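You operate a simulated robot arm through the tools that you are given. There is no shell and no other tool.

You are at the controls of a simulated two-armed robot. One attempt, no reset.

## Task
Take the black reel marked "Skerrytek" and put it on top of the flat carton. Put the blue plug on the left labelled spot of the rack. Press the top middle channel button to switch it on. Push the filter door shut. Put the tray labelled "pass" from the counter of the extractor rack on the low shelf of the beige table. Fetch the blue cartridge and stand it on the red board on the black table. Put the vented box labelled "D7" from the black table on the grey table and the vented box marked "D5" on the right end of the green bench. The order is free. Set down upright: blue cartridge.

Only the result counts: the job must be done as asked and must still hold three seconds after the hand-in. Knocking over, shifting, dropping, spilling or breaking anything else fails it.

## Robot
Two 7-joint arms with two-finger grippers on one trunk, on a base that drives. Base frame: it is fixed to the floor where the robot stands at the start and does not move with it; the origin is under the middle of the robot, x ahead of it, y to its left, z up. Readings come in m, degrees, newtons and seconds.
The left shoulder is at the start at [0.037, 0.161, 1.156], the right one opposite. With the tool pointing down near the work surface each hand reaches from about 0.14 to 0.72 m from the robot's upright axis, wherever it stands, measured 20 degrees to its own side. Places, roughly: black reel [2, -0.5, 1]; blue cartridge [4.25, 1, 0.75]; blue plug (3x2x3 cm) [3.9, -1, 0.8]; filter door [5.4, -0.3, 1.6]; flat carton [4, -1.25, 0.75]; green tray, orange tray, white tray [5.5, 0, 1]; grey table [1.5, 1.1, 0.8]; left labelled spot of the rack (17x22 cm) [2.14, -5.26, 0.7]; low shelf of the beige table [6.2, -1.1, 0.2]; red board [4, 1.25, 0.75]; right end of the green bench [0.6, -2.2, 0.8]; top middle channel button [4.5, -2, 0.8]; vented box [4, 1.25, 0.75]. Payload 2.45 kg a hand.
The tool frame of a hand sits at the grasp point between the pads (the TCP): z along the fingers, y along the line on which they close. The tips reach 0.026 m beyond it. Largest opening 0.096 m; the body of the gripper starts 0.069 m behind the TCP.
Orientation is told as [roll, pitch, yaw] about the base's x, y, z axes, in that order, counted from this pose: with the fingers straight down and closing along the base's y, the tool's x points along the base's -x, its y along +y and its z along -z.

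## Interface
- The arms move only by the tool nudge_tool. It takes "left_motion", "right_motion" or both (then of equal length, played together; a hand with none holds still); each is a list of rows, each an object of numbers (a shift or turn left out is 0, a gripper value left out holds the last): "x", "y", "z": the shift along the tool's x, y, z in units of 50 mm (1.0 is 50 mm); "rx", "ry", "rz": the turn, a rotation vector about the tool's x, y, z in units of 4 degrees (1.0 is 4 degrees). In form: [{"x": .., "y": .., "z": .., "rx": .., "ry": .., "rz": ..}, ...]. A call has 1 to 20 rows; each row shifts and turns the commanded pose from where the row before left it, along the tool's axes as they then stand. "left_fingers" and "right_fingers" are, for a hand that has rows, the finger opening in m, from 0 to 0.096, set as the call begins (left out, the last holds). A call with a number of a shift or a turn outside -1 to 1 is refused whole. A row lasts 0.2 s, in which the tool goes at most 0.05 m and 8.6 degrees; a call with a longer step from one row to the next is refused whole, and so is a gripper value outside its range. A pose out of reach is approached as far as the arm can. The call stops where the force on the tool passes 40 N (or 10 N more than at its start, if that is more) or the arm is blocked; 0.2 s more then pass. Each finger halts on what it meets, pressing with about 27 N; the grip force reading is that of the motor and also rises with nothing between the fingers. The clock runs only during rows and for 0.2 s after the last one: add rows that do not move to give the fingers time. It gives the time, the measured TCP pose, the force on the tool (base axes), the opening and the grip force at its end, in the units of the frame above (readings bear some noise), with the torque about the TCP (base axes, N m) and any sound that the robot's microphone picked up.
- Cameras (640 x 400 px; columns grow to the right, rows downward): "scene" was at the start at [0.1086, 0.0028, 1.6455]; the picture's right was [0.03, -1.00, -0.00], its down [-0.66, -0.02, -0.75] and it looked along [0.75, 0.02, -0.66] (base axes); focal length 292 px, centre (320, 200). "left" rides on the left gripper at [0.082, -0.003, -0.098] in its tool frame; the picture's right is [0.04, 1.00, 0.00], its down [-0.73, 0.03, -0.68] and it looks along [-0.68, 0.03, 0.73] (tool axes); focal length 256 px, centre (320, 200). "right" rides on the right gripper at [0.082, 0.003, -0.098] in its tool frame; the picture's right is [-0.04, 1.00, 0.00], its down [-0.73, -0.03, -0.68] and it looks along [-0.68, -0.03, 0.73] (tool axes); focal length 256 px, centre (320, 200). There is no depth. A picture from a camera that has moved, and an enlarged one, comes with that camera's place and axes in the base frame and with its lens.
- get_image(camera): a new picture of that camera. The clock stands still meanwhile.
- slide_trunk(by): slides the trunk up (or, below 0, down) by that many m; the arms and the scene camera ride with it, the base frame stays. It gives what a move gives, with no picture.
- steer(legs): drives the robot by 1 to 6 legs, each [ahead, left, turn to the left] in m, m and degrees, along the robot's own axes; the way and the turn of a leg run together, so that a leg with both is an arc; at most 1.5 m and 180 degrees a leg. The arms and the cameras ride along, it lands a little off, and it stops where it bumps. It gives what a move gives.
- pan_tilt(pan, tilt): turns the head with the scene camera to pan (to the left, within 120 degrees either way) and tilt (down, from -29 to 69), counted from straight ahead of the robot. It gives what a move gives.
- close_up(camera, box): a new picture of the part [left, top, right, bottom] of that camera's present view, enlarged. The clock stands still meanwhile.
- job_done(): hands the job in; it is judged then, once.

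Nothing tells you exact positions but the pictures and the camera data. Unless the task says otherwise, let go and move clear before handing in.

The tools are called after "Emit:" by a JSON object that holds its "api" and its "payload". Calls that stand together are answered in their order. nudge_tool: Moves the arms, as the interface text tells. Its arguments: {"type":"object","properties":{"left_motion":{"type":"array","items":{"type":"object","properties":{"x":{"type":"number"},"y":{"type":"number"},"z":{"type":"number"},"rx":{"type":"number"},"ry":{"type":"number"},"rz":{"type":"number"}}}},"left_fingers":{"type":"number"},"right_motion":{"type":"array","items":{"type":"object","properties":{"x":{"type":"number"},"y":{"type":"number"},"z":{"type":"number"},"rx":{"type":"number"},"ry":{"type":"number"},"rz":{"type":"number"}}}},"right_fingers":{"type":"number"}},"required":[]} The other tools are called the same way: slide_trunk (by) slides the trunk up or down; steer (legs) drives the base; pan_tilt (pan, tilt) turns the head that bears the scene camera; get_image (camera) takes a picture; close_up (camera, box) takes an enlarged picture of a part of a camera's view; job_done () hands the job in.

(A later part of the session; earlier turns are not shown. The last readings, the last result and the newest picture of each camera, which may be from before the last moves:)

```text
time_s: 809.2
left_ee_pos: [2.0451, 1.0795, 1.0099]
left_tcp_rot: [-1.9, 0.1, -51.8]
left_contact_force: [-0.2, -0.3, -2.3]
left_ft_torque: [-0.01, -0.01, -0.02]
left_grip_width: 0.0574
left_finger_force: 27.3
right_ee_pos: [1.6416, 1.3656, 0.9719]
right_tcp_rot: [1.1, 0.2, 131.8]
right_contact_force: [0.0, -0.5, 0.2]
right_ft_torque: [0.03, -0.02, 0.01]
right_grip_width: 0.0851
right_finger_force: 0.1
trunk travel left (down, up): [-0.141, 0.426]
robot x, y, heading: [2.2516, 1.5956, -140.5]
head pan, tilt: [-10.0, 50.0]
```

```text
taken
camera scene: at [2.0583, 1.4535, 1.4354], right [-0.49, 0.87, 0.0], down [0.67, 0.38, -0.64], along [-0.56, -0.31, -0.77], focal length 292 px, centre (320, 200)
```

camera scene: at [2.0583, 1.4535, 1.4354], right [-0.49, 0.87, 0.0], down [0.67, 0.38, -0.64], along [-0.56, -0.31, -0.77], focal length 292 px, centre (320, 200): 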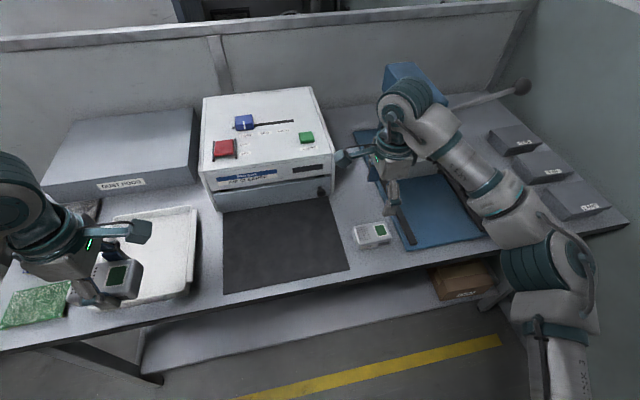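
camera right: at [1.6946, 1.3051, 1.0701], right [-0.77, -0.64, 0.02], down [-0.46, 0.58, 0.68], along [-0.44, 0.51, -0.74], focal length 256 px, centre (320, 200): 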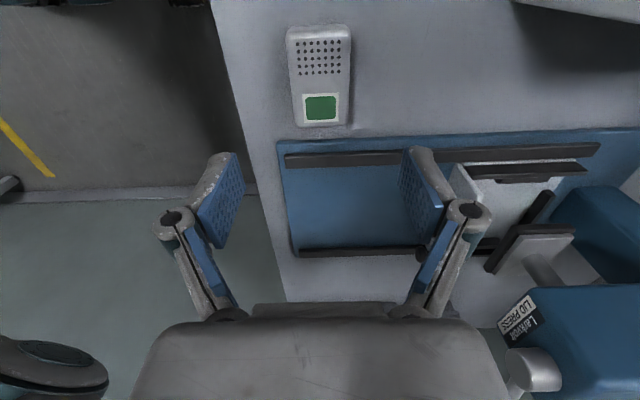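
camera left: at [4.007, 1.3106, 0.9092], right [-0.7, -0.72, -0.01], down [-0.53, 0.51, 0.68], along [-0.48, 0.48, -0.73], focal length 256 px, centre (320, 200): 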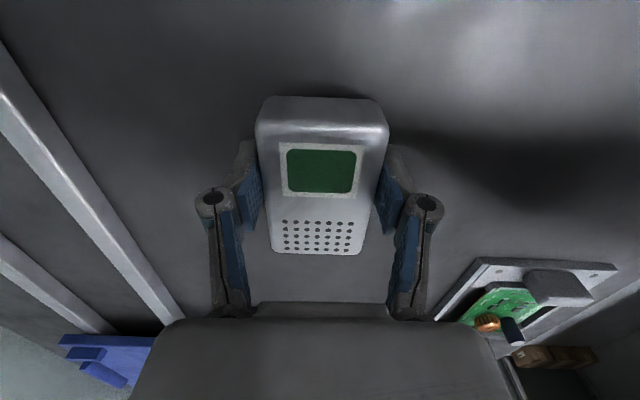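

D7 stands on the grey table. Retracting the right hand, backing off, and driving along the aisle to the orange bench for the blue plug.

Emit:
{"api": "nudge_tool", "payload": {"right_motion": [{"z": -0.2, "y": -0.2}, {"z": -0.3, "y": -0.4}, {"y": -0.5}, {"y": -0.5}, {"y": -0.5}, {"y": -0.5, "x": 0.1}, {"y": -0.4, "x": 0.1}, {"y": -0.2}, {}]}}

Emit:
{"api": "steer", "payload": {"legs": [[-0.08, 0, 2.5], [-0.08, 0, 0]]}}

Emit:
{"api": "pan_tilt", "payload": {"pan": 60, "tilt": 35}}

Emit:
{"api": "get_image", "payload": {"camera": "scene"}}

Emit:
{"api": "steer", "payload": {"legs": [[0, 0.22, 0], [0, 0.22, 0], [0, 0.22, 0], [0, 0.22, 0], [0, 0.22, 0], [0, 0.22, 0]]}}

Emit:
{"api": "get_image", "payload": {"camera": "scene"}}

```text
time_s: 811.2
left_ee_pos: [2.0466, 1.0776, 1.0095]
left_tcp_rot: [-1.9, 0.0, -51.8]
left_contact_force: [-0.6, 0.5, -1.3]
left_ft_torque: [-0.02, 0.02, -0.03]
left_grip_width: 0.0571
left_finger_force: 26.9
right_ee_pos: [1.7691, 1.4661, 0.9912]
right_tcp_rot: [1.0, 0.1, 131.9]
right_contact_force: [0.4, 0.2, -0.2]
right_ft_torque: [0.0, -0.01, 0.0]
right_grip_width: 0.0851
right_finger_force: 0.1
trunk travel left (down, up): [-0.141, 0.426]
robot x, y, heading: [2.2531, 1.6021, -140.4]
head pan, tilt: [-10.0, 50.0]
```

```text
time_s: 813.0
left_ee_pos: [2.1897, 1.1764, 1.0104]
left_tcp_rot: [-2.1, 0.0, -49.2]
left_contact_force: [-0.7, 0.8, -1.4]
left_ft_torque: [-0.01, 0.01, 0.02]
left_grip_width: 0.0574
left_finger_force: 26.5
right_ee_pos: [1.8952, 1.551, 0.9937]
right_tcp_rot: [1.0, 0.1, 134.4]
right_contact_force: [0.7, 0.3, 1.6]
right_ft_torque: [-0.05, -0.01, 0.03]
right_grip_width: 0.0852
right_finger_force: 0.1
trunk travel left (down, up): [-0.141, 0.426]
robot x, y, heading: [2.3748, 1.7044, -138.3]
head pan, tilt: [-10.0, 50.0]
```

```text
time_s: 814.4
left_ee_pos: [2.1918, 1.1791, 1.0131]
left_tcp_rot: [-2.2, 0.1, -49.2]
left_contact_force: [0.8, -0.7, -1.8]
left_ft_torque: [0.01, 0.01, 0.0]
left_grip_width: 0.0575
left_finger_force: 27.6
right_ee_pos: [1.8964, 1.552, 0.9942]
right_tcp_rot: [1.3, 0.2, 134.4]
right_contact_force: [-0.1, 0.3, 0.5]
right_ft_torque: [0.01, -0.02, -0.01]
right_grip_width: 0.085
right_finger_force: 0.1
trunk travel left (down, up): [-0.141, 0.426]
robot x, y, heading: [2.3742, 1.7053, -138.1]
head pan, tilt: [60.0, 35.0]
```

```text
taken
camera scene: at [2.2679, 1.5052, 1.4575], right [-0.98, -0.21, 0.0], down [-0.12, 0.56, -0.82], along [0.17, -0.8, -0.58], focal length 292 px, centre (320, 200)
```

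scene: 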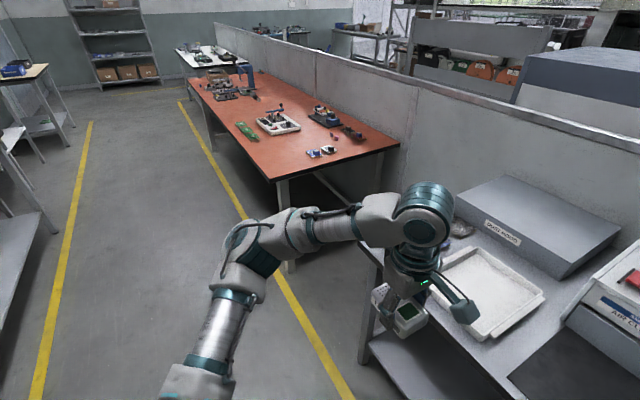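

```text
time_s: 822.5
left_ee_pos: [3.0765, 0.199, 1.0121]
left_tcp_rot: [-2.3, 0.0, -49.1]
left_contact_force: [0.4, 0.4, -0.8]
left_ft_torque: [0.03, 0.01, -0.02]
left_grip_width: 0.0575
left_finger_force: 27.1
right_ee_pos: [2.7816, 0.5733, 0.9957]
right_tcp_rot: [1.4, 0.2, 134.6]
right_contact_force: [0.5, 0.1, 0.5]
right_ft_torque: [0.0, 0.01, -0.01]
right_grip_width: 0.0849
right_finger_force: 0.0
trunk travel left (down, up): [-0.141, 0.426]
robot x, y, heading: [3.2569, 0.7258, -138.1]
head pan, tilt: [60.0, 35.0]
```

```text
taken
camera scene: at [3.1531, 0.526, 1.4574], right [-0.98, -0.21, 0.0], down [-0.12, 0.56, -0.82], along [0.17, -0.8, -0.58], focal length 292 px, centre (320, 200)
```

scene: 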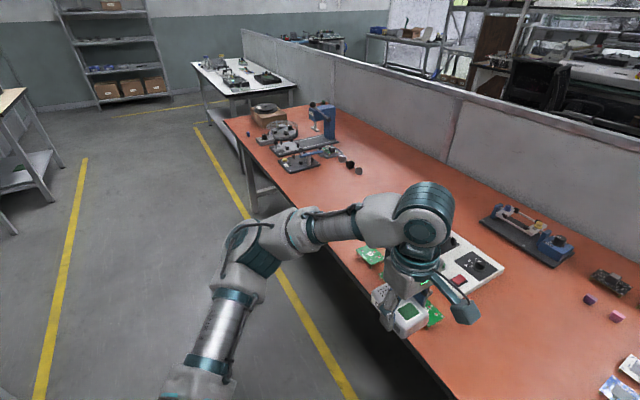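

Emit:
{"api": "steer", "payload": {"legs": [[0, 0.22, 0], [0, 0.22, 0], [0, 0.22, 0], [0, 0.22, 0], [0, 0.22, 0], [0, 0.22, 0]]}}

Emit:
{"api": "steer", "payload": {"legs": [[0, 0.2, 0], [0, 0.2, 0], [0, 0.18, 0]]}}

Emit:
{"api": "pan_tilt", "payload": {"pan": 0, "tilt": 50}}

Emit:
{"api": "get_image", "payload": {"camera": "scene"}}

Emit:
{"api": "get_image", "payload": {"camera": "right"}}

```text
time_s: 830.6
left_ee_pos: [3.9645, -0.7817, 1.0145]
left_tcp_rot: [-2.5, 0.0, -49.3]
left_contact_force: [-0.1, 0.7, -1.3]
left_ft_torque: [0.07, -0.01, 0.0]
left_grip_width: 0.0575
left_finger_force: 27.3
right_ee_pos: [3.6716, -0.4084, 0.9971]
right_tcp_rot: [1.6, 0.2, 134.3]
right_contact_force: [-0.4, -1.3, -0.6]
right_ft_torque: [0.01, 0.0, -0.03]
right_grip_width: 0.0852
right_finger_force: 0.1
trunk travel left (down, up): [-0.141, 0.426]
robot x, y, heading: [4.1429, -0.2604, -137.7]
head pan, tilt: [60.0, 35.0]
```

```text
time_s: 834.6
left_ee_pos: [4.3687, -1.215, 1.0174]
left_tcp_rot: [-2.8, 0.0, -48.7]
left_contact_force: [0.3, -0.1, -1.7]
left_ft_torque: [0.01, 0.02, 0.03]
left_grip_width: 0.0574
left_finger_force: 27.5
right_ee_pos: [4.0702, -0.8428, 0.9995]
right_tcp_rot: [1.7, 0.2, 134.8]
right_contact_force: [0.4, -0.1, -0.5]
right_ft_torque: [0.0, 0.01, 0.01]
right_grip_width: 0.085
right_finger_force: 0.0
trunk travel left (down, up): [-0.141, 0.426]
robot x, y, heading: [4.5375, -0.6932, -137.4]
head pan, tilt: [60.0, 35.0]
```

```text
time_s: 835.9
left_ee_pos: [4.3684, -1.2101, 1.0206]
left_tcp_rot: [-3.1, -0.1, -48.6]
left_contact_force: [0.1, 0.3, -2.5]
left_ft_torque: [0.01, 0.0, -0.02]
left_grip_width: 0.0575
left_finger_force: 26.9
right_ee_pos: [4.0723, -0.8392, 1.001]
right_tcp_rot: [2.1, 0.3, 134.9]
right_contact_force: [0.1, -0.5, 0.2]
right_ft_torque: [0.02, 0.02, -0.02]
right_grip_width: 0.0848
right_finger_force: 0.1
trunk travel left (down, up): [-0.141, 0.426]
robot x, y, heading: [4.5381, -0.6932, -137.3]
head pan, tilt: [0.0, 50.0]
```

```text
taken
camera scene: at [4.3582, -0.8578, 1.4357], right [-0.68, 0.74, 0.0], down [0.57, 0.52, -0.64], along [-0.47, -0.43, -0.77], focal length 292 px, centre (320, 200)
```

scene: 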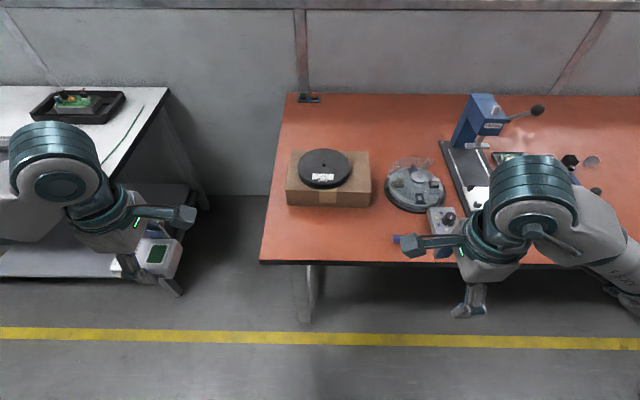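

```text
taken
camera right: at [4.1294, -0.8947, 1.0998], right [-0.74, -0.68, 0.04], down [-0.48, 0.56, 0.67], along [-0.48, 0.48, -0.74], focal length 256 px, centre (320, 200)
```

right: 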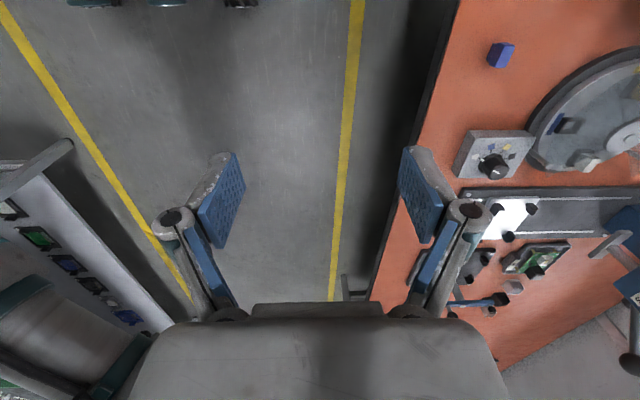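

The carton with the reel is unchanged. Zooming onto the blue plug.

Emit:
{"api": "close_up", "payload": {"camera": "right", "box": [450, 20, 550, 82]}}

Emit:
{"api": "close_up", "payload": {"camera": "scene", "box": [370, 220, 430, 260]}}

```text
6.40 times, centred on (500, 51) of right
camera zoom: at [4.1294, -0.8947, 1.0998], right [-0.74, -0.68, 0.04], down [-0.48, 0.56, 0.67], along [-0.48, 0.48, -0.74], focal length 1638 px, centre (-832, 1154)
```

zoom: 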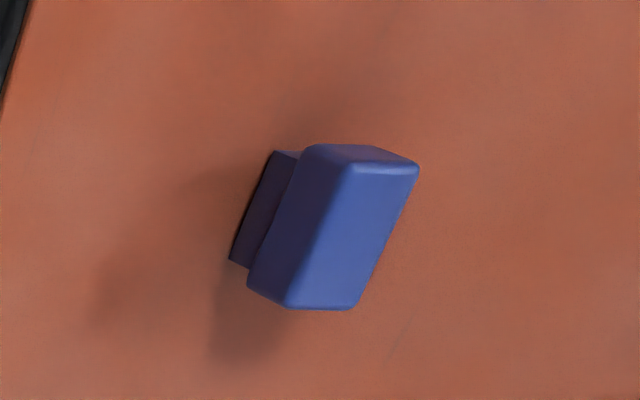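

```text
10.00 times, centred on (400, 240) of scene
camera zoom: at [4.3582, -0.8578, 1.4357], right [-0.68, 0.74, 0.0], down [0.57, 0.52, -0.64], along [-0.47, -0.43, -0.77], focal length 2925 px, centre (-480, -200)
```

zoom: 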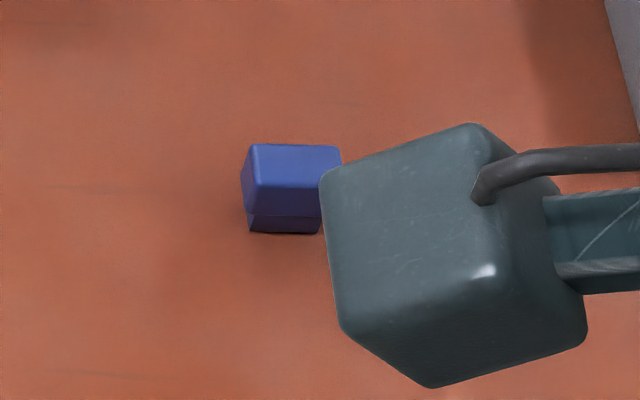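

Emit:
{"api": "steer", "payload": {"legs": [[0.08, 0, 0]]}}

Emit:
{"api": "pan_tilt", "payload": {"pan": 40, "tilt": 50}}

Emit:
{"api": "pan_tilt", "payload": {"pan": -5, "tilt": 50}}

Emit:
{"api": "nudge_tool", "payload": {"right_motion": [{"rx": 0.25, "y": 0.15}, {"rx": 0.25, "y": 0.3}, {"y": 0.45}, {"y": 0.5}, {"y": 0.45}, {"y": 0.4}, {"y": 0.25}, {"y": 0.1}, {"z": 0.2}, {"z": 0.4}, {"z": 0.4}, {"z": 0.2}, {}, {}], "right_fingers": 0.06}}

Emit:
{"api": "get_image", "payload": {"camera": "right"}}

Emit:
{"api": "get_image", "payload": {"camera": "scene"}}

```text
time_s: 836.9
left_ee_pos: [4.309, -1.2649, 1.0199]
left_tcp_rot: [-2.9, -0.3, -48.7]
left_contact_force: [-0.1, 0.5, -1.6]
left_ft_torque: [0.03, -0.03, 0.04]
left_grip_width: 0.0574
left_finger_force: 26.9
right_ee_pos: [4.0125, -0.8945, 1.0003]
right_tcp_rot: [2.1, 0.4, 134.9]
right_contact_force: [-0.4, 0.0, -0.3]
right_ft_torque: [0.01, -0.06, 0.01]
right_grip_width: 0.0848
right_finger_force: 0.0
trunk travel left (down, up): [-0.141, 0.426]
robot x, y, heading: [4.4784, -0.7479, -137.3]
head pan, tilt: [0.0, 50.0]
```

```text
time_s: 838.0
left_ee_pos: [4.3161, -1.2647, 1.02]
left_tcp_rot: [-3.2, 0.0, -48.7]
left_contact_force: [-0.2, -0.4, -2.0]
left_ft_torque: [0.04, 0.02, 0.02]
left_grip_width: 0.0574
left_finger_force: 27.0
right_ee_pos: [4.0186, -0.8947, 1.0026]
right_tcp_rot: [2.3, 0.2, 134.9]
right_contact_force: [-0.2, 0.7, -0.3]
right_ft_torque: [0.0, 0.0, -0.03]
right_grip_width: 0.0852
right_finger_force: 0.0
trunk travel left (down, up): [-0.141, 0.426]
robot x, y, heading: [4.4814, -0.7465, -137.3]
head pan, tilt: [40.0, 50.0]
```

```text
time_s: 839.1
left_ee_pos: [4.3155, -1.264, 1.0209]
left_tcp_rot: [-3.2, 0.0, -48.6]
left_contact_force: [-0.1, -0.1, -1.2]
left_ft_torque: [0.01, 0.05, 0.0]
left_grip_width: 0.0574
left_finger_force: 27.2
right_ee_pos: [4.0171, -0.8932, 1.0043]
right_tcp_rot: [2.3, 0.1, 134.8]
right_contact_force: [0.0, 0.5, -0.2]
right_ft_torque: [-0.01, -0.01, 0.01]
right_grip_width: 0.085
right_finger_force: 0.0
trunk travel left (down, up): [-0.141, 0.426]
robot x, y, heading: [4.4777, -0.7478, -137.4]
head pan, tilt: [-5.0, 50.0]
```

```text
time_s: 842.1
left_ee_pos: [4.3161, -1.2644, 1.0211]
left_tcp_rot: [-3.3, 0.0, -48.8]
left_contact_force: [-1.3, -0.4, -1.8]
left_ft_torque: [-0.03, 0.03, 0.01]
left_grip_width: 0.0574
left_finger_force: 27.4
right_ee_pos: [3.9245, -0.9835, 0.9467]
right_tcp_rot: [0.3, 0.1, 134.9]
right_contact_force: [-0.2, 0.3, 0.1]
right_ft_torque: [0.01, 0.0, -0.01]
right_grip_width: 0.0599
right_finger_force: 0.1
trunk travel left (down, up): [-0.141, 0.426]
robot x, y, heading: [4.4804, -0.7489, -137.5]
head pan, tilt: [-5.0, 50.0]
```

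```text
taken
camera right: at [3.9815, -1.0431, 1.044], right [-0.74, -0.68, 0.01], down [-0.5, 0.54, 0.68], along [-0.46, 0.5, -0.74], focal length 256 px, centre (320, 200)
```

right: 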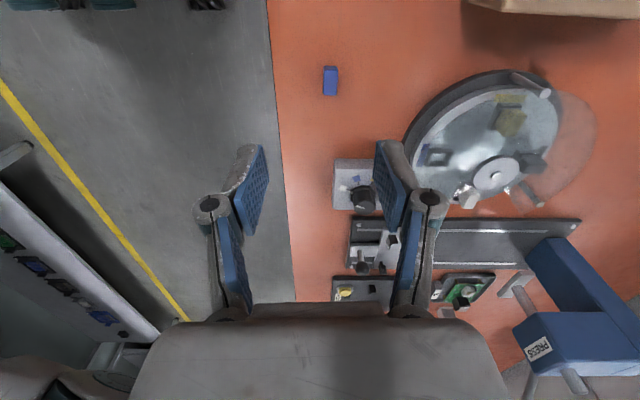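

```text
taken
camera scene: at [4.2955, -0.9087, 1.4356], right [-0.61, 0.79, 0.0], down [0.61, 0.47, -0.64], along [-0.51, -0.39, -0.77], focal length 292 px, centre (320, 200)
```

scene: 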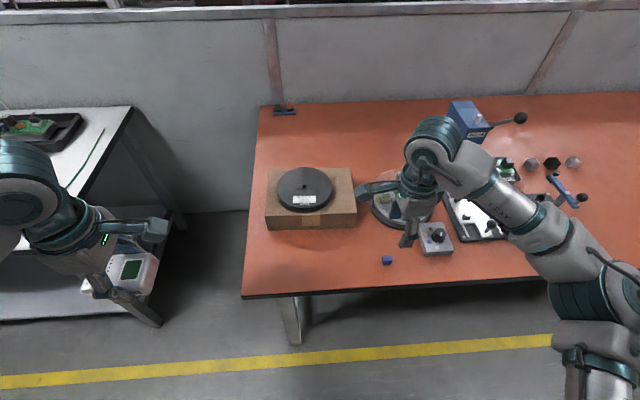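

Emit:
{"api": "nudge_tool", "payload": {"right_motion": [{"y": 0.1, "z": 0.1}, {"y": 0.15, "z": 0.3}, {"z": 0.45}, {"z": 0.45}, {"z": 0.4}, {"z": 0.3}, {"z": 0.2}, {"z": 0.1}, {}, {}]}}

Emit:
{"api": "get_image", "payload": {"camera": "right"}}

Emit:
{"api": "close_up", "payload": {"camera": "scene", "box": [340, 200, 460, 290]}}

```text
time_s: 844.3
left_ee_pos: [4.3161, -1.264, 1.0223]
left_tcp_rot: [-3.2, -0.1, -48.7]
left_contact_force: [-0.6, 1.1, -2.0]
left_ft_torque: [0.04, 0.02, 0.0]
left_grip_width: 0.0574
left_finger_force: 27.1
right_ee_pos: [3.9165, -0.9941, 0.8305]
right_tcp_rot: [0.3, 0.1, 134.9]
right_contact_force: [-0.2, 0.4, -0.2]
right_ft_torque: [0.01, -0.01, 0.02]
right_grip_width: 0.06
right_finger_force: 0.1
trunk travel left (down, up): [-0.141, 0.426]
robot x, y, heading: [4.4795, -0.7461, -137.4]
head pan, tilt: [-5.0, 50.0]
```

```text
taken
camera right: at [3.9719, -1.0532, 0.9282], right [-0.74, -0.68, 0.01], down [-0.5, 0.54, 0.68], along [-0.46, 0.5, -0.74], focal length 256 px, centre (320, 200)
```

right: 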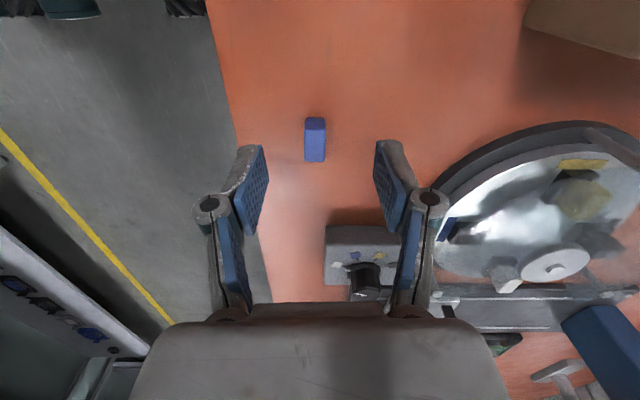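

```text
4.44 times, centred on (400, 245) of scene
camera zoom: at [4.2955, -0.9087, 1.4356], right [-0.61, 0.79, 0.0], down [0.61, 0.47, -0.64], along [-0.51, -0.39, -0.77], focal length 1300 px, centre (-36, 0)
```

zoom: 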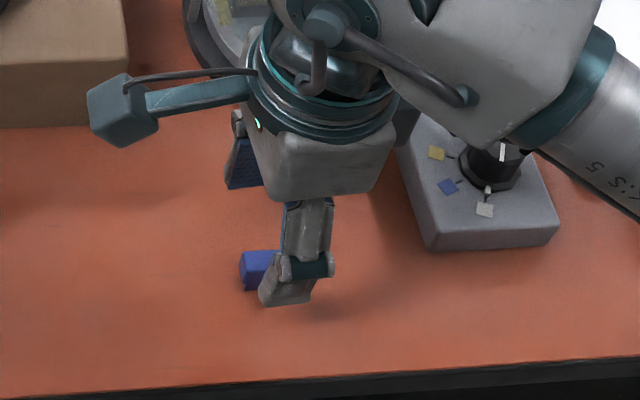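

Emit:
{"api": "nudge_tool", "payload": {"right_motion": [{"z": 0.15}, {"z": 0.2}, {"z": 0.1}, {}]}}

Emit:
{"api": "nudge_tool", "payload": {"right_motion": [{"z": 0.08}, {"z": 0.08}, {}]}}

Emit:
{"api": "get_image", "payload": {"camera": "right"}}

```text
time_s: 845.3
left_ee_pos: [4.3158, -1.2639, 1.0221]
left_tcp_rot: [-3.1, 0.0, -48.8]
left_contact_force: [0.7, -0.3, -1.9]
left_ft_torque: [0.02, 0.0, -0.02]
left_grip_width: 0.0575
left_finger_force: 26.2
right_ee_pos: [3.9151, -0.9947, 0.8073]
right_tcp_rot: [0.3, 0.1, 134.9]
right_contact_force: [0.6, 0.3, 0.1]
right_ft_torque: [-0.02, -0.02, -0.02]
right_grip_width: 0.0601
right_finger_force: 0.0
trunk travel left (down, up): [-0.141, 0.426]
robot x, y, heading: [4.4746, -0.7485, -137.3]
head pan, tilt: [-5.0, 50.0]
```

```text
time_s: 846.1
left_ee_pos: [4.3148, -1.2629, 1.0215]
left_tcp_rot: [-3.3, 0.1, -48.7]
left_contact_force: [0.6, 0.4, -2.0]
left_ft_torque: [0.01, 0.01, -0.04]
left_grip_width: 0.0574
left_finger_force: 27.5
right_ee_pos: [3.9144, -0.9936, 0.7983]
right_tcp_rot: [0.3, 0.1, 134.8]
right_contact_force: [-0.6, 0.1, -0.5]
right_ft_torque: [-0.01, -0.01, 0.04]
right_grip_width: 0.0599
right_finger_force: 0.1
trunk travel left (down, up): [-0.141, 0.426]
robot x, y, heading: [4.4776, -0.7481, -137.3]
head pan, tilt: [-5.0, 50.0]
```

```text
taken
camera right: at [3.9711, -1.0537, 0.8978], right [-0.74, -0.68, 0.01], down [-0.5, 0.54, 0.68], along [-0.46, 0.5, -0.74], focal length 256 px, centre (320, 200)
```

right: 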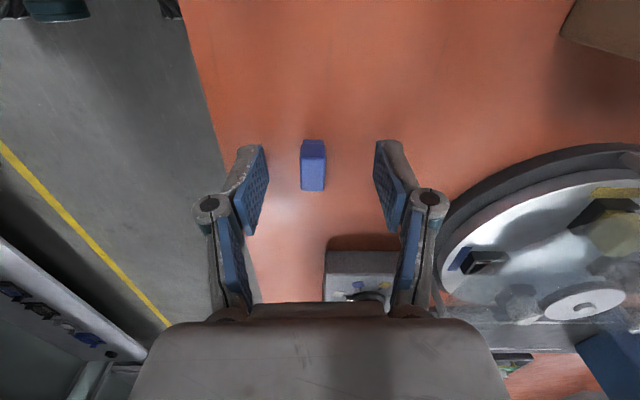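

Emit:
{"api": "nudge_tool", "payload": {"right_motion": [{}, {}, {}, {}, {}], "right_fingers": 0.0}}

Emit:
{"api": "get_image", "payload": {"camera": "right"}}

```text
time_s: 847.3
left_ee_pos: [4.3156, -1.2652, 1.0219]
left_tcp_rot: [-3.2, 0.1, -48.6]
left_contact_force: [-0.4, 0.3, -1.2]
left_ft_torque: [-0.01, 0.01, -0.01]
left_grip_width: 0.0574
left_finger_force: 27.2
right_ee_pos: [3.9149, -0.9953, 0.8004]
right_tcp_rot: [0.3, 0.1, 135.0]
right_contact_force: [-0.2, -0.9, 0.0]
right_ft_torque: [0.0, 0.01, 0.02]
right_grip_width: 0.012
right_finger_force: 26.6
trunk travel left (down, up): [-0.141, 0.426]
robot x, y, heading: [4.4777, -0.7463, -137.1]
head pan, tilt: [-5.0, 50.0]
```

```text
taken
camera right: at [3.9711, -1.0538, 0.8978], right [-0.74, -0.68, 0.01], down [-0.5, 0.54, 0.68], along [-0.46, 0.5, -0.74], focal length 256 px, centre (320, 200)
```

right: 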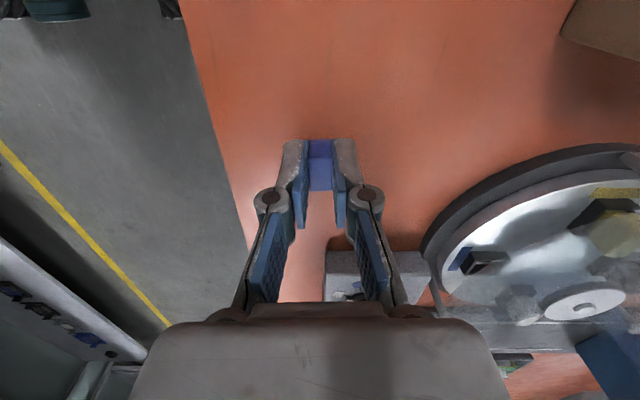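

Plug gripped. Lifting it and preparing for the drive around the island.

Emit:
{"api": "nudge_tool", "payload": {"right_motion": [{"z": -0.1}, {"z": -0.3}, {"z": -0.45}, {"z": -0.5}, {"z": -0.5}, {"z": -0.5}, {"z": -0.5}, {"z": -0.4, "y": -0.2}, {"z": -0.2, "y": -0.4}, {"y": -0.45}, {"y": -0.45}, {"y": -0.35}, {"y": -0.15}, {}]}}

Emit:
{"api": "get_image", "payload": {"camera": "right"}}

Emit:
{"api": "get_image", "payload": {"camera": "scene"}}

```text
time_s: 850.3
left_ee_pos: [4.3161, -1.2636, 1.0206]
left_tcp_rot: [-3.2, -0.1, -48.7]
left_contact_force: [0.1, 0.2, -1.4]
left_ft_torque: [0.02, -0.01, 0.02]
left_grip_width: 0.0573
left_finger_force: 26.9
right_ee_pos: [3.9879, -0.9214, 0.9726]
right_tcp_rot: [0.3, 0.2, 134.9]
right_contact_force: [-0.4, 0.2, 0.3]
right_ft_torque: [-0.01, 0.01, -0.01]
right_grip_width: 0.0123
right_finger_force: 27.3
trunk travel left (down, up): [-0.141, 0.426]
robot x, y, heading: [4.4791, -0.7479, -137.3]
head pan, tilt: [-5.0, 50.0]
```

```text
taken
camera right: at [4.0434, -0.9809, 1.0701], right [-0.74, -0.68, 0.01], down [-0.5, 0.54, 0.68], along [-0.46, 0.5, -0.74], focal length 256 px, centre (320, 200)
```

right: 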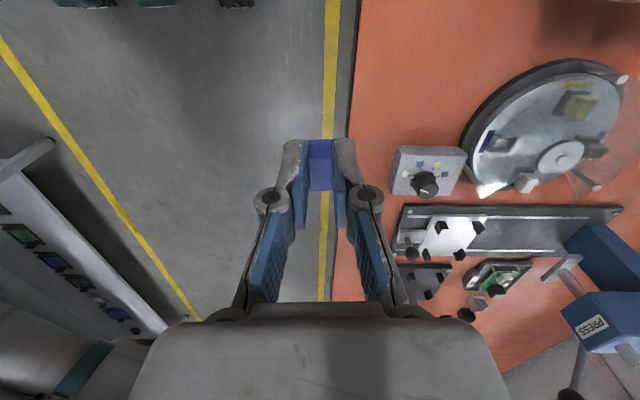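

```text
taken
camera scene: at [4.2957, -0.9083, 1.4356], right [-0.61, 0.79, 0.0], down [0.61, 0.47, -0.64], along [-0.51, -0.39, -0.77], focal length 292 px, centre (320, 200)
```

scene: 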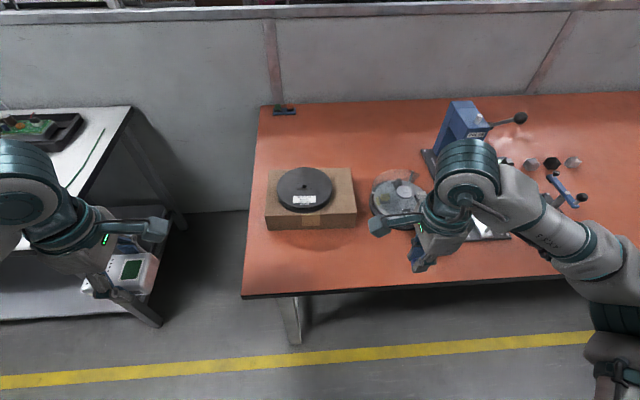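

Both items held. Now driving left along the rear aisle to the end of the island (gentle steps).

Emit:
{"api": "steer", "payload": {"legs": [[-0.1, 0, -0.6], [0, 0.24, 0], [0, 0.24, 0], [0, 0.24, 0], [0, 0.24, 0], [0, 0.24, 0]]}}

Emit:
{"api": "steer", "payload": {"legs": [[0, 0.24, 0], [0, 0.24, 0], [0, 0.24, 0], [0, 0.24, 0], [0, 0.24, 0], [0, 0.24, 0]]}}

Emit:
{"api": "pan_tilt", "payload": {"pan": 0, "tilt": 25}}

Emit:
{"api": "get_image", "payload": {"camera": "scene"}}

```text
time_s: 858.3
left_ee_pos: [5.1779, -2.0883, 1.0211]
left_tcp_rot: [-3.2, -0.1, -49.6]
left_contact_force: [-0.3, 0.1, -1.5]
left_ft_torque: [0.04, 0.0, 0.01]
left_grip_width: 0.0575
left_finger_force: 26.6
right_ee_pos: [4.8554, -1.7402, 0.9717]
right_tcp_rot: [0.3, 0.2, 134.0]
right_contact_force: [0.5, -0.5, -0.6]
right_ft_torque: [0.03, -0.02, 0.02]
right_grip_width: 0.012
right_finger_force: 27.3
trunk travel left (down, up): [-0.141, 0.426]
robot x, y, heading: [5.3475, -1.5764, -138.2]
head pan, tilt: [-5.0, 50.0]
```

```text
time_s: 867.0
left_ee_pos: [6.1442, -3.1617, 1.0244]
left_tcp_rot: [-3.5, -0.4, -49.5]
left_contact_force: [-0.5, 0.4, -1.2]
left_ft_torque: [0.04, 0.05, -0.03]
left_grip_width: 0.0572
left_finger_force: 26.7
right_ee_pos: [5.8217, -2.8154, 0.9724]
right_tcp_rot: [0.6, 0.5, 134.2]
right_contact_force: [0.8, -0.6, 0.3]
right_ft_torque: [-0.03, -0.04, -0.03]
right_grip_width: 0.0121
right_finger_force: 26.8
trunk travel left (down, up): [-0.141, 0.426]
robot x, y, heading: [6.3159, -2.652, -138.3]
head pan, tilt: [-5.0, 50.0]
```

```text
time_s: 867.9
left_ee_pos: [6.1483, -3.1592, 1.0278]
left_tcp_rot: [-3.6, -0.4, -49.5]
left_contact_force: [-0.7, -0.9, -1.5]
left_ft_torque: [0.04, 0.0, 0.01]
left_grip_width: 0.0573
left_finger_force: 26.8
right_ee_pos: [5.8254, -2.8132, 0.9749]
right_tcp_rot: [0.8, 0.4, 134.1]
right_contact_force: [0.3, -0.5, -0.5]
right_ft_torque: [0.0, -0.02, -0.01]
right_grip_width: 0.0123
right_finger_force: 27.3
trunk travel left (down, up): [-0.141, 0.426]
robot x, y, heading: [6.3223, -2.6556, -138.3]
head pan, tilt: [0.0, 25.0]
```

```text
taken
camera scene: at [6.1239, -2.8285, 1.473], right [-0.67, 0.75, 0.0], down [0.32, 0.29, -0.9], along [-0.67, -0.6, -0.43], focal length 292 px, centre (320, 200)
```

scene: 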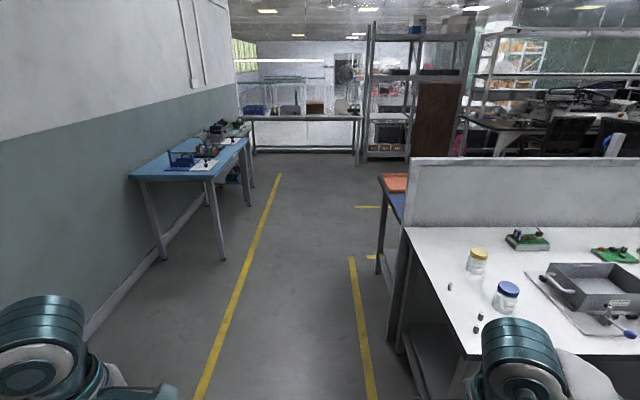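

Emit:
{"api": "steer", "payload": {"legs": [[0, 0.15, 0.5], [0.25, 0, 0], [0.25, 0, 0], [0.25, 0, 0], [0.25, 0, 0]]}}

Emit:
{"api": "get_image", "payload": {"camera": "scene"}}

Emit:
{"api": "pan_tilt", "payload": {"pan": -60, "tilt": 45}}

Emit:
{"api": "get_image", "payload": {"camera": "scene"}}

```text
time_s: 875.0
left_ee_pos: [5.4864, -3.9272, 1.0321]
left_tcp_rot: [-3.7, -1.6, -49.7]
left_contact_force: [-0.7, 1.0, -1.5]
left_ft_torque: [-0.08, -0.1, -0.04]
left_grip_width: 0.0574
left_finger_force: 27.3
right_ee_pos: [5.1642, -3.5841, 0.9715]
right_tcp_rot: [0.8, 1.3, 133.9]
right_contact_force: [-2.2, 0.6, -0.7]
right_ft_torque: [-0.06, -0.1, 0.0]
right_grip_width: 0.0122
right_finger_force: 27.4
trunk travel left (down, up): [-0.141, 0.426]
robot x, y, heading: [5.6674, -3.438, -138.3]
head pan, tilt: [0.0, 25.0]
```

```text
taken
camera scene: at [5.4548, -3.5891, 1.4728], right [-0.67, 0.75, -0.02], down [0.33, 0.27, -0.9], along [-0.67, -0.61, -0.43], focal length 292 px, centre (320, 200)
```

scene: 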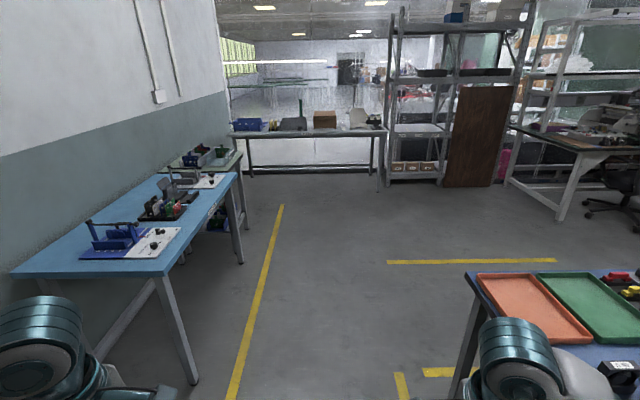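

```text
time_s: 876.3
left_ee_pos: [5.5083, -3.9457, 1.0273]
left_tcp_rot: [-4.0, 0.1, -49.5]
left_contact_force: [-0.3, 0.6, -2.6]
left_ft_torque: [-0.01, 0.02, -0.02]
left_grip_width: 0.0572
left_finger_force: 26.9
right_ee_pos: [5.184, -3.5989, 0.9796]
right_tcp_rot: [1.0, 0.0, 134.0]
right_contact_force: [-0.1, -0.4, -0.2]
right_ft_torque: [-0.03, -0.03, -0.02]
right_grip_width: 0.0122
right_finger_force: 26.7
trunk travel left (down, up): [-0.141, 0.426]
robot x, y, heading: [5.666, -3.4388, -138.0]
head pan, tilt: [-60.0, 45.0]
```

```text
taken
camera scene: at [5.477, -3.5365, 1.4435], right [0.31, 0.95, 0.01], down [0.67, -0.21, -0.71], along [-0.68, 0.23, -0.7], focal length 292 px, centre (320, 200)
```

scene: 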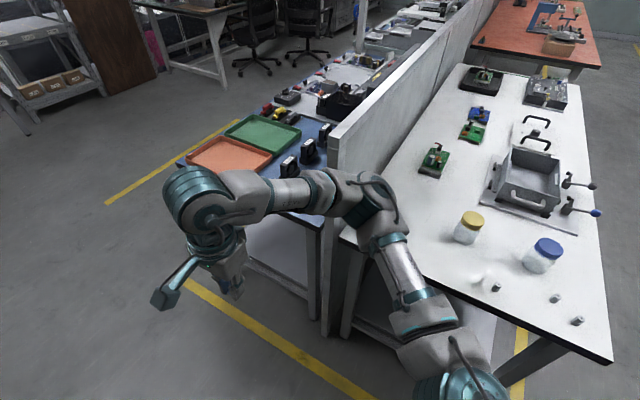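

Emit:
{"api": "steer", "payload": {"legs": [[0.25, 0, 0], [0.25, 0, 0], [0.25, 0, 0], [0.25, 0, 0], [0.25, 0, 0], [0.25, 0, 0]]}}

Emit:
{"api": "pan_tilt", "payload": {"pan": -15, "tilt": 25}}

Emit:
{"api": "get_image", "payload": {"camera": "scene"}}

```text
time_s: 885.2
left_ee_pos: [4.3968, -4.9356, 1.0269]
left_tcp_rot: [-4.1, -0.1, -49.4]
left_contact_force: [-0.2, -0.3, -1.5]
left_ft_torque: [0.05, 0.03, 0.01]
left_grip_width: 0.0576
left_finger_force: 26.2
right_ee_pos: [4.0752, -4.5912, 0.9786]
right_tcp_rot: [0.9, 0.0, 134.2]
right_contact_force: [-0.2, -0.3, -0.3]
right_ft_torque: [0.01, -0.01, 0.01]
right_grip_width: 0.0121
right_finger_force: 27.5
trunk travel left (down, up): [-0.141, 0.426]
robot x, y, heading: [4.5589, -4.4307, -137.9]
head pan, tilt: [-60.0, 45.0]
```

```text
time_s: 886.3
left_ee_pos: [4.4, -4.9331, 1.0308]
left_tcp_rot: [-4.2, -0.1, -49.5]
left_contact_force: [-0.4, -0.4, -1.4]
left_ft_torque: [-0.02, 0.0, 0.0]
left_grip_width: 0.0573
left_finger_force: 27.2
right_ee_pos: [4.0762, -4.5876, 0.9812]
right_tcp_rot: [1.3, 0.1, 134.1]
right_contact_force: [0.3, 0.1, 0.0]
right_ft_torque: [-0.02, 0.0, 0.01]
right_grip_width: 0.0124
right_finger_force: 27.5
trunk travel left (down, up): [-0.141, 0.426]
robot x, y, heading: [4.5629, -4.4305, -138.2]
head pan, tilt: [-15.0, 25.0]
```

```text
taken
camera scene: at [4.3547, -4.5858, 1.4731], right [-0.45, 0.89, 0.0], down [0.38, 0.2, -0.9], along [-0.81, -0.41, -0.43], focal length 292 px, centre (320, 200)
```

scene: 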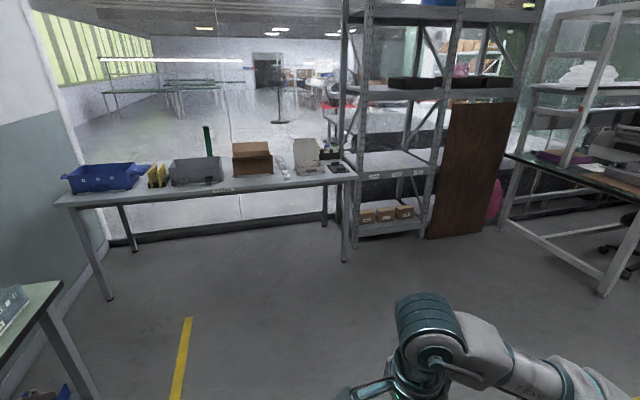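

I see the rack with labelled shelf. Zooming to read its spots.

Emit:
{"api": "close_up", "payload": {"camera": "scene", "box": [335, 120, 455, 240]}}

```text
3.33 times, centred on (395, 180) of scene
camera zoom: at [4.3547, -4.5858, 1.4731], right [-0.45, 0.89, 0.0], down [0.38, 0.2, -0.9], along [-0.81, -0.41, -0.43], focal length 975 px, centre (70, 267)
```

zoom: 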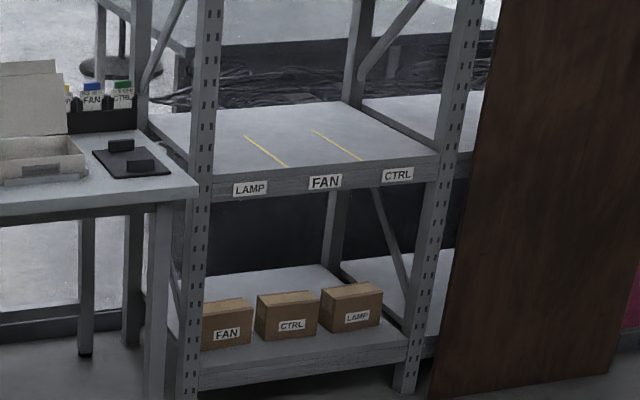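

The left spot is "LAMP". Since the left hand holding D5 would be in the way at the rack, I'll deliver D5 to the green bench first, moving right along the aisle.

Emit:
{"api": "steer", "payload": {"legs": [[0, -0.24, 0], [0, -0.24, 0], [0, -0.24, 0], [0, -0.24, 0], [0, -0.24, 0], [0, -0.24, 0]]}}

Emit:
{"api": "pan_tilt", "payload": {"pan": -45, "tilt": 30}}

Emit:
{"api": "get_image", "payload": {"camera": "scene"}}

```text
time_s: 895.0
left_ee_pos: [3.4302, -3.8498, 1.0308]
left_tcp_rot: [-4.2, -0.5, -50.0]
left_contact_force: [0.4, 0.9, -1.7]
left_ft_torque: [0.02, 0.01, -0.01]
left_grip_width: 0.0574
left_finger_force: 26.7
right_ee_pos: [3.1077, -3.5009, 0.9806]
right_tcp_rot: [1.4, 0.3, 133.7]
right_contact_force: [-0.1, -0.5, 0.0]
right_ft_torque: [-0.02, 0.0, 0.01]
right_grip_width: 0.0121
right_finger_force: 27.2
trunk travel left (down, up): [-0.141, 0.426]
robot x, y, heading: [3.5938, -3.3507, -138.7]
head pan, tilt: [-15.0, 25.0]
```

```text
time_s: 896.0
left_ee_pos: [3.4329, -3.8464, 1.0331]
left_tcp_rot: [-4.5, -0.3, -49.9]
left_contact_force: [0.6, -0.4, -1.5]
left_ft_torque: [0.02, -0.02, 0.05]
left_grip_width: 0.0573
left_finger_force: 27.1
right_ee_pos: [3.1103, -3.4997, 0.9828]
right_tcp_rot: [1.5, 0.2, 133.7]
right_contact_force: [0.4, 0.6, 0.3]
right_ft_torque: [-0.04, 0.0, 0.02]
right_grip_width: 0.0123
right_finger_force: 26.8
trunk travel left (down, up): [-0.141, 0.426]
robot x, y, heading: [3.5902, -3.351, -138.6]
head pan, tilt: [-45.0, 30.0]
```

```text
taken
camera scene: at [3.3778, -3.4554, 1.4653], right [0.06, 1.0, 0.0], down [0.5, -0.03, -0.86], along [-0.86, 0.05, -0.5], focal length 292 px, centre (320, 200)
```

scene: 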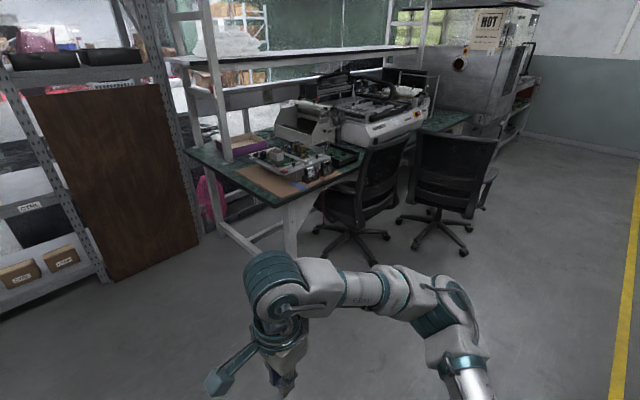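

Emit:
{"api": "close_up", "payload": {"camera": "scene", "box": [270, 60, 550, 235]}}

Emit:
{"api": "steer", "payload": {"legs": [[0, -0.24, 0], [0, -0.24, 0], [0, -0.24, 0], [0, -0.24, 0], [0, -0.24, 0], [0, -0.24, 0]]}}

Emit:
{"api": "pan_tilt", "payload": {"pan": -45, "tilt": 35}}

Emit:
{"api": "get_image", "payload": {"camera": "scene"}}

```text
2.29 times, centred on (410, 148) of scene
camera zoom: at [3.3778, -3.4554, 1.4653], right [0.06, 1.0, 0.0], down [0.5, -0.03, -0.86], along [-0.86, 0.05, -0.5], focal length 669 px, centre (114, 320)
```

zoom: 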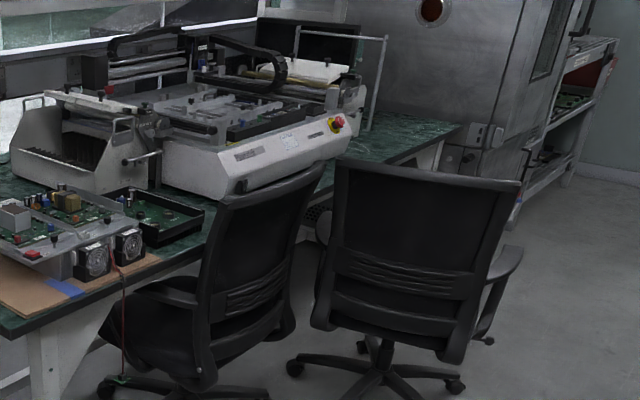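

```text
time_s: 904.6
left_ee_pos: [2.4784, -2.7678, 1.0328]
left_tcp_rot: [-4.6, -0.3, -49.8]
left_contact_force: [0.2, -0.1, -1.1]
left_ft_torque: [0.0, 0.0, 0.0]
left_grip_width: 0.0573
left_finger_force: 27.4
right_ee_pos: [2.156, -2.4199, 0.9825]
right_tcp_rot: [1.5, 0.2, 133.9]
right_contact_force: [-0.4, 0.4, 0.8]
right_ft_torque: [0.0, 0.02, -0.01]
right_grip_width: 0.0121
right_finger_force: 27.1
trunk travel left (down, up): [-0.141, 0.426]
robot x, y, heading: [2.6371, -2.2701, -138.5]
head pan, tilt: [-45.0, 30.0]
```

```text
time_s: 905.3
left_ee_pos: [2.481, -2.7623, 1.0356]
left_tcp_rot: [-4.8, -0.2, -49.7]
left_contact_force: [-1.1, 0.5, -2.1]
left_ft_torque: [-0.03, 0.01, 0.01]
left_grip_width: 0.0574
left_finger_force: 27.6
right_ee_pos: [2.1588, -2.4178, 0.9844]
right_tcp_rot: [1.8, 0.2, 133.7]
right_contact_force: [0.1, 0.8, 0.9]
right_ft_torque: [0.0, 0.02, 0.01]
right_grip_width: 0.0122
right_finger_force: 26.7
trunk travel left (down, up): [-0.141, 0.426]
robot x, y, heading: [2.6385, -2.2657, -138.4]
head pan, tilt: [-45.0, 35.0]
```

```text
taken
camera scene: at [2.4255, -2.3751, 1.4576], right [0.06, 1.0, 0.0], down [0.58, -0.03, -0.82], along [-0.82, 0.05, -0.58], focal length 292 px, centre (320, 200)
```

scene: 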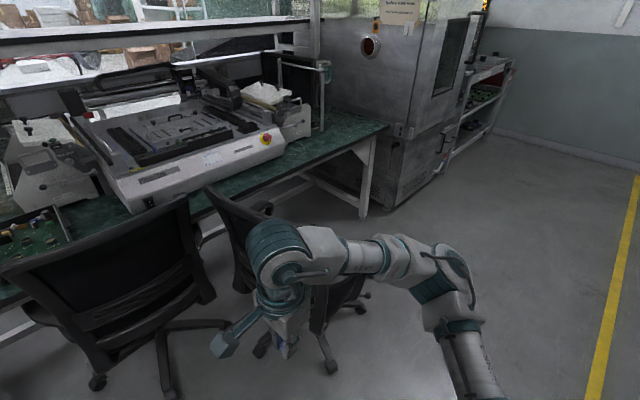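

Emit:
{"api": "steer", "payload": {"legs": [[0, -0.24, 0], [0, -0.24, 0], [0, -0.24, 0], [0, -0.24, 0], [0, -0.24, 0], [0, -0.22, 0]]}}

Emit:
{"api": "pan_tilt", "payload": {"pan": 0, "tilt": 35}}

Emit:
{"api": "get_image", "payload": {"camera": "scene"}}

Emit:
{"api": "get_image", "payload": {"camera": "left"}}

```text
time_s: 913.9
left_ee_pos: [1.539, -1.6998, 1.0349]
left_tcp_rot: [-4.7, -0.2, -49.8]
left_contact_force: [0.5, 0.0, -1.5]
left_ft_torque: [0.02, 0.02, -0.02]
left_grip_width: 0.0575
left_finger_force: 27.1
right_ee_pos: [1.2166, -1.3535, 0.9845]
right_tcp_rot: [1.8, 0.3, 133.7]
right_contact_force: [-0.8, -0.1, 0.5]
right_ft_torque: [0.02, -0.02, -0.01]
right_grip_width: 0.012
right_finger_force: 27.0
trunk travel left (down, up): [-0.141, 0.426]
robot x, y, heading: [1.6944, -1.2063, -138.5]
head pan, tilt: [-45.0, 35.0]
```

```text
time_s: 915.0
left_ee_pos: [1.5393, -1.6954, 1.039]
left_tcp_rot: [-5.1, -0.3, -49.8]
left_contact_force: [0.2, 0.4, -1.6]
left_ft_torque: [0.01, -0.01, -0.02]
left_grip_width: 0.0576
left_finger_force: 27.2
right_ee_pos: [1.2169, -1.3482, 0.986]
right_tcp_rot: [2.1, 0.4, 133.8]
right_contact_force: [-1.1, 0.3, 0.1]
right_ft_torque: [-0.02, -0.02, 0.04]
right_grip_width: 0.0123
right_finger_force: 27.0
trunk travel left (down, up): [-0.141, 0.426]
robot x, y, heading: [1.6966, -1.2041, -138.5]
head pan, tilt: [0.0, 35.0]
```

```text
taken
camera scene: at [1.5033, -1.3731, 1.4574], right [-0.66, 0.75, 0.0], down [0.43, 0.38, -0.82], along [-0.61, -0.54, -0.58], focal length 292 px, centre (320, 200)
```

scene: 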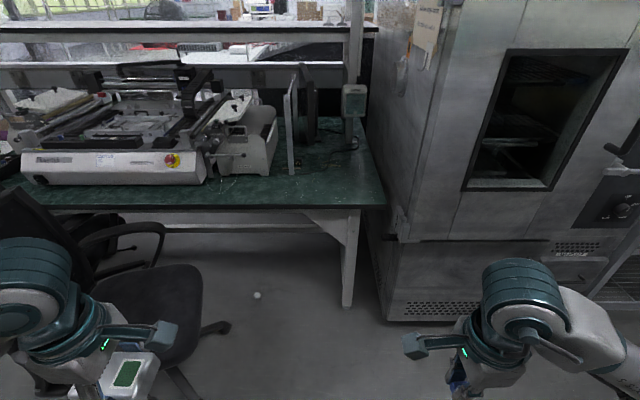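

```text
taken
camera left: at [1.491, -1.6281, 1.1369], right [0.73, 0.67, -0.09], down [0.54, -0.5, 0.68], along [0.41, -0.55, -0.73], focal length 256 px, centre (320, 200)
```

left: 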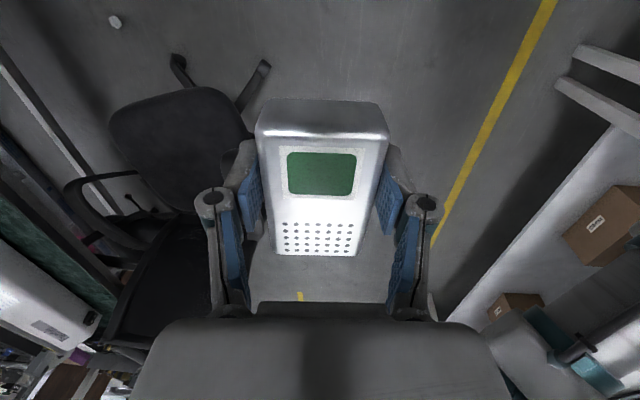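

The right end of the green bench has a clear patch next to the oven. I'll tuck the right hand in, level the left, and move forward.

Emit:
{"api": "nudge_tool", "payload": {"right_motion": [{"y": -0.15}, {"y": -0.35}, {"y": -0.5}, {"y": -0.55}, {"y": -0.55}, {"y": -0.55}, {"y": -0.55}, {"y": -0.5}, {"y": -0.4}, {"y": -0.25}, {"y": -0.1}, {}], "left_motion": [{"rx": -0.2}, {"rx": -0.3}, {"rx": -0.3}, {"rx": -0.3}, {"rx": -0.1}, {}, {}, {}, {}, {}, {}, {}]}}

Emit:
{"api": "steer", "payload": {"legs": [[0, -0.06, 0.6], [0.15, 0, 0], [0.15, 0, 0], [0.12, 0, 0]]}}

Emit:
{"api": "pan_tilt", "payload": {"pan": 0, "tilt": 50}}

Emit:
{"api": "get_image", "payload": {"camera": "scene"}}

Emit:
{"api": "get_image", "payload": {"camera": "left"}}

```text
time_s: 917.6
left_ee_pos: [1.5417, -1.6956, 1.0381]
left_tcp_rot: [-0.2, -0.3, -49.7]
left_contact_force: [-0.1, 0.1, -0.7]
left_ft_torque: [-0.01, 0.02, 0.01]
left_grip_width: 0.0573
left_finger_force: 26.7
right_ee_pos: [1.3779, -1.1972, 0.9815]
right_tcp_rot: [2.0, 0.3, 133.8]
right_contact_force: [0.1, -0.6, -0.2]
right_ft_torque: [-0.01, -0.01, -0.01]
right_grip_width: 0.012
right_finger_force: 26.7
trunk travel left (down, up): [-0.141, 0.426]
robot x, y, heading: [1.695, -1.2024, -138.3]
head pan, tilt: [0.0, 35.0]
```

```text
time_s: 921.3
left_ee_pos: [1.1914, -1.9294, 1.0391]
left_tcp_rot: [-0.2, -0.7, -49.1]
left_contact_force: [-0.3, 0.5, -1.9]
left_ft_torque: [0.0, -0.04, 0.02]
left_grip_width: 0.0573
left_finger_force: 27.3
right_ee_pos: [1.0219, -1.435, 0.9791]
right_tcp_rot: [2.0, 0.5, 134.5]
right_contact_force: [-0.1, 0.1, -0.7]
right_ft_torque: [-0.01, -0.03, 0.0]
right_grip_width: 0.0124
right_finger_force: 27.1
trunk travel left (down, up): [-0.141, 0.426]
robot x, y, heading: [1.3442, -1.4452, -137.4]
head pan, tilt: [0.0, 35.0]
```

```text
time_s: 922.1
left_ee_pos: [1.1948, -1.9262, 1.0414]
left_tcp_rot: [-0.4, -0.9, -49.0]
left_contact_force: [-0.4, 0.6, -1.2]
left_ft_torque: [-0.01, -0.03, 0.02]
left_grip_width: 0.0576
left_finger_force: 26.4
right_ee_pos: [1.0252, -1.4329, 0.9809]
right_tcp_rot: [2.2, 0.4, 134.6]
right_contact_force: [0.7, -0.2, 0.5]
right_ft_torque: [0.0, 0.04, 0.01]
right_grip_width: 0.0122
right_finger_force: 26.7
trunk travel left (down, up): [-0.141, 0.426]
robot x, y, heading: [1.3414, -1.4418, -137.4]
head pan, tilt: [0.0, 50.0]
```

```text
taken
camera scene: at [1.1829, -1.6282, 1.4355], right [-0.68, 0.74, 0.02], down [0.56, 0.53, -0.64], along [-0.48, -0.42, -0.77], focal length 292 px, centre (320, 200)
```

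scene: 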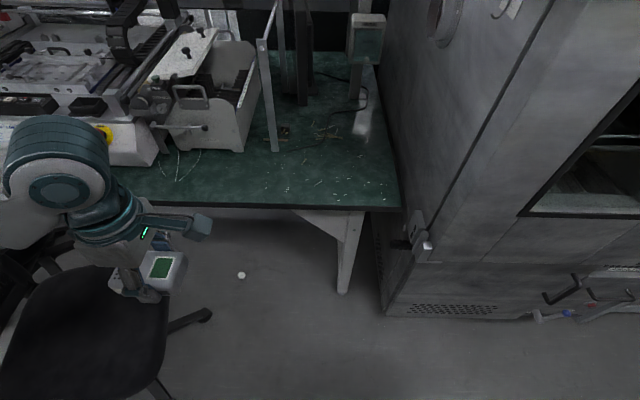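

```text
taken
camera left: at [1.1373, -1.8655, 1.1396], right [0.73, 0.68, -0.01], down [0.5, -0.52, 0.69], along [0.47, -0.51, -0.72], focal length 256 px, centre (320, 200)
```

left: 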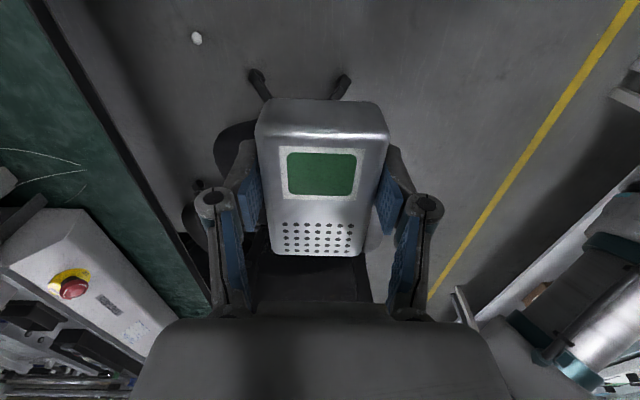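

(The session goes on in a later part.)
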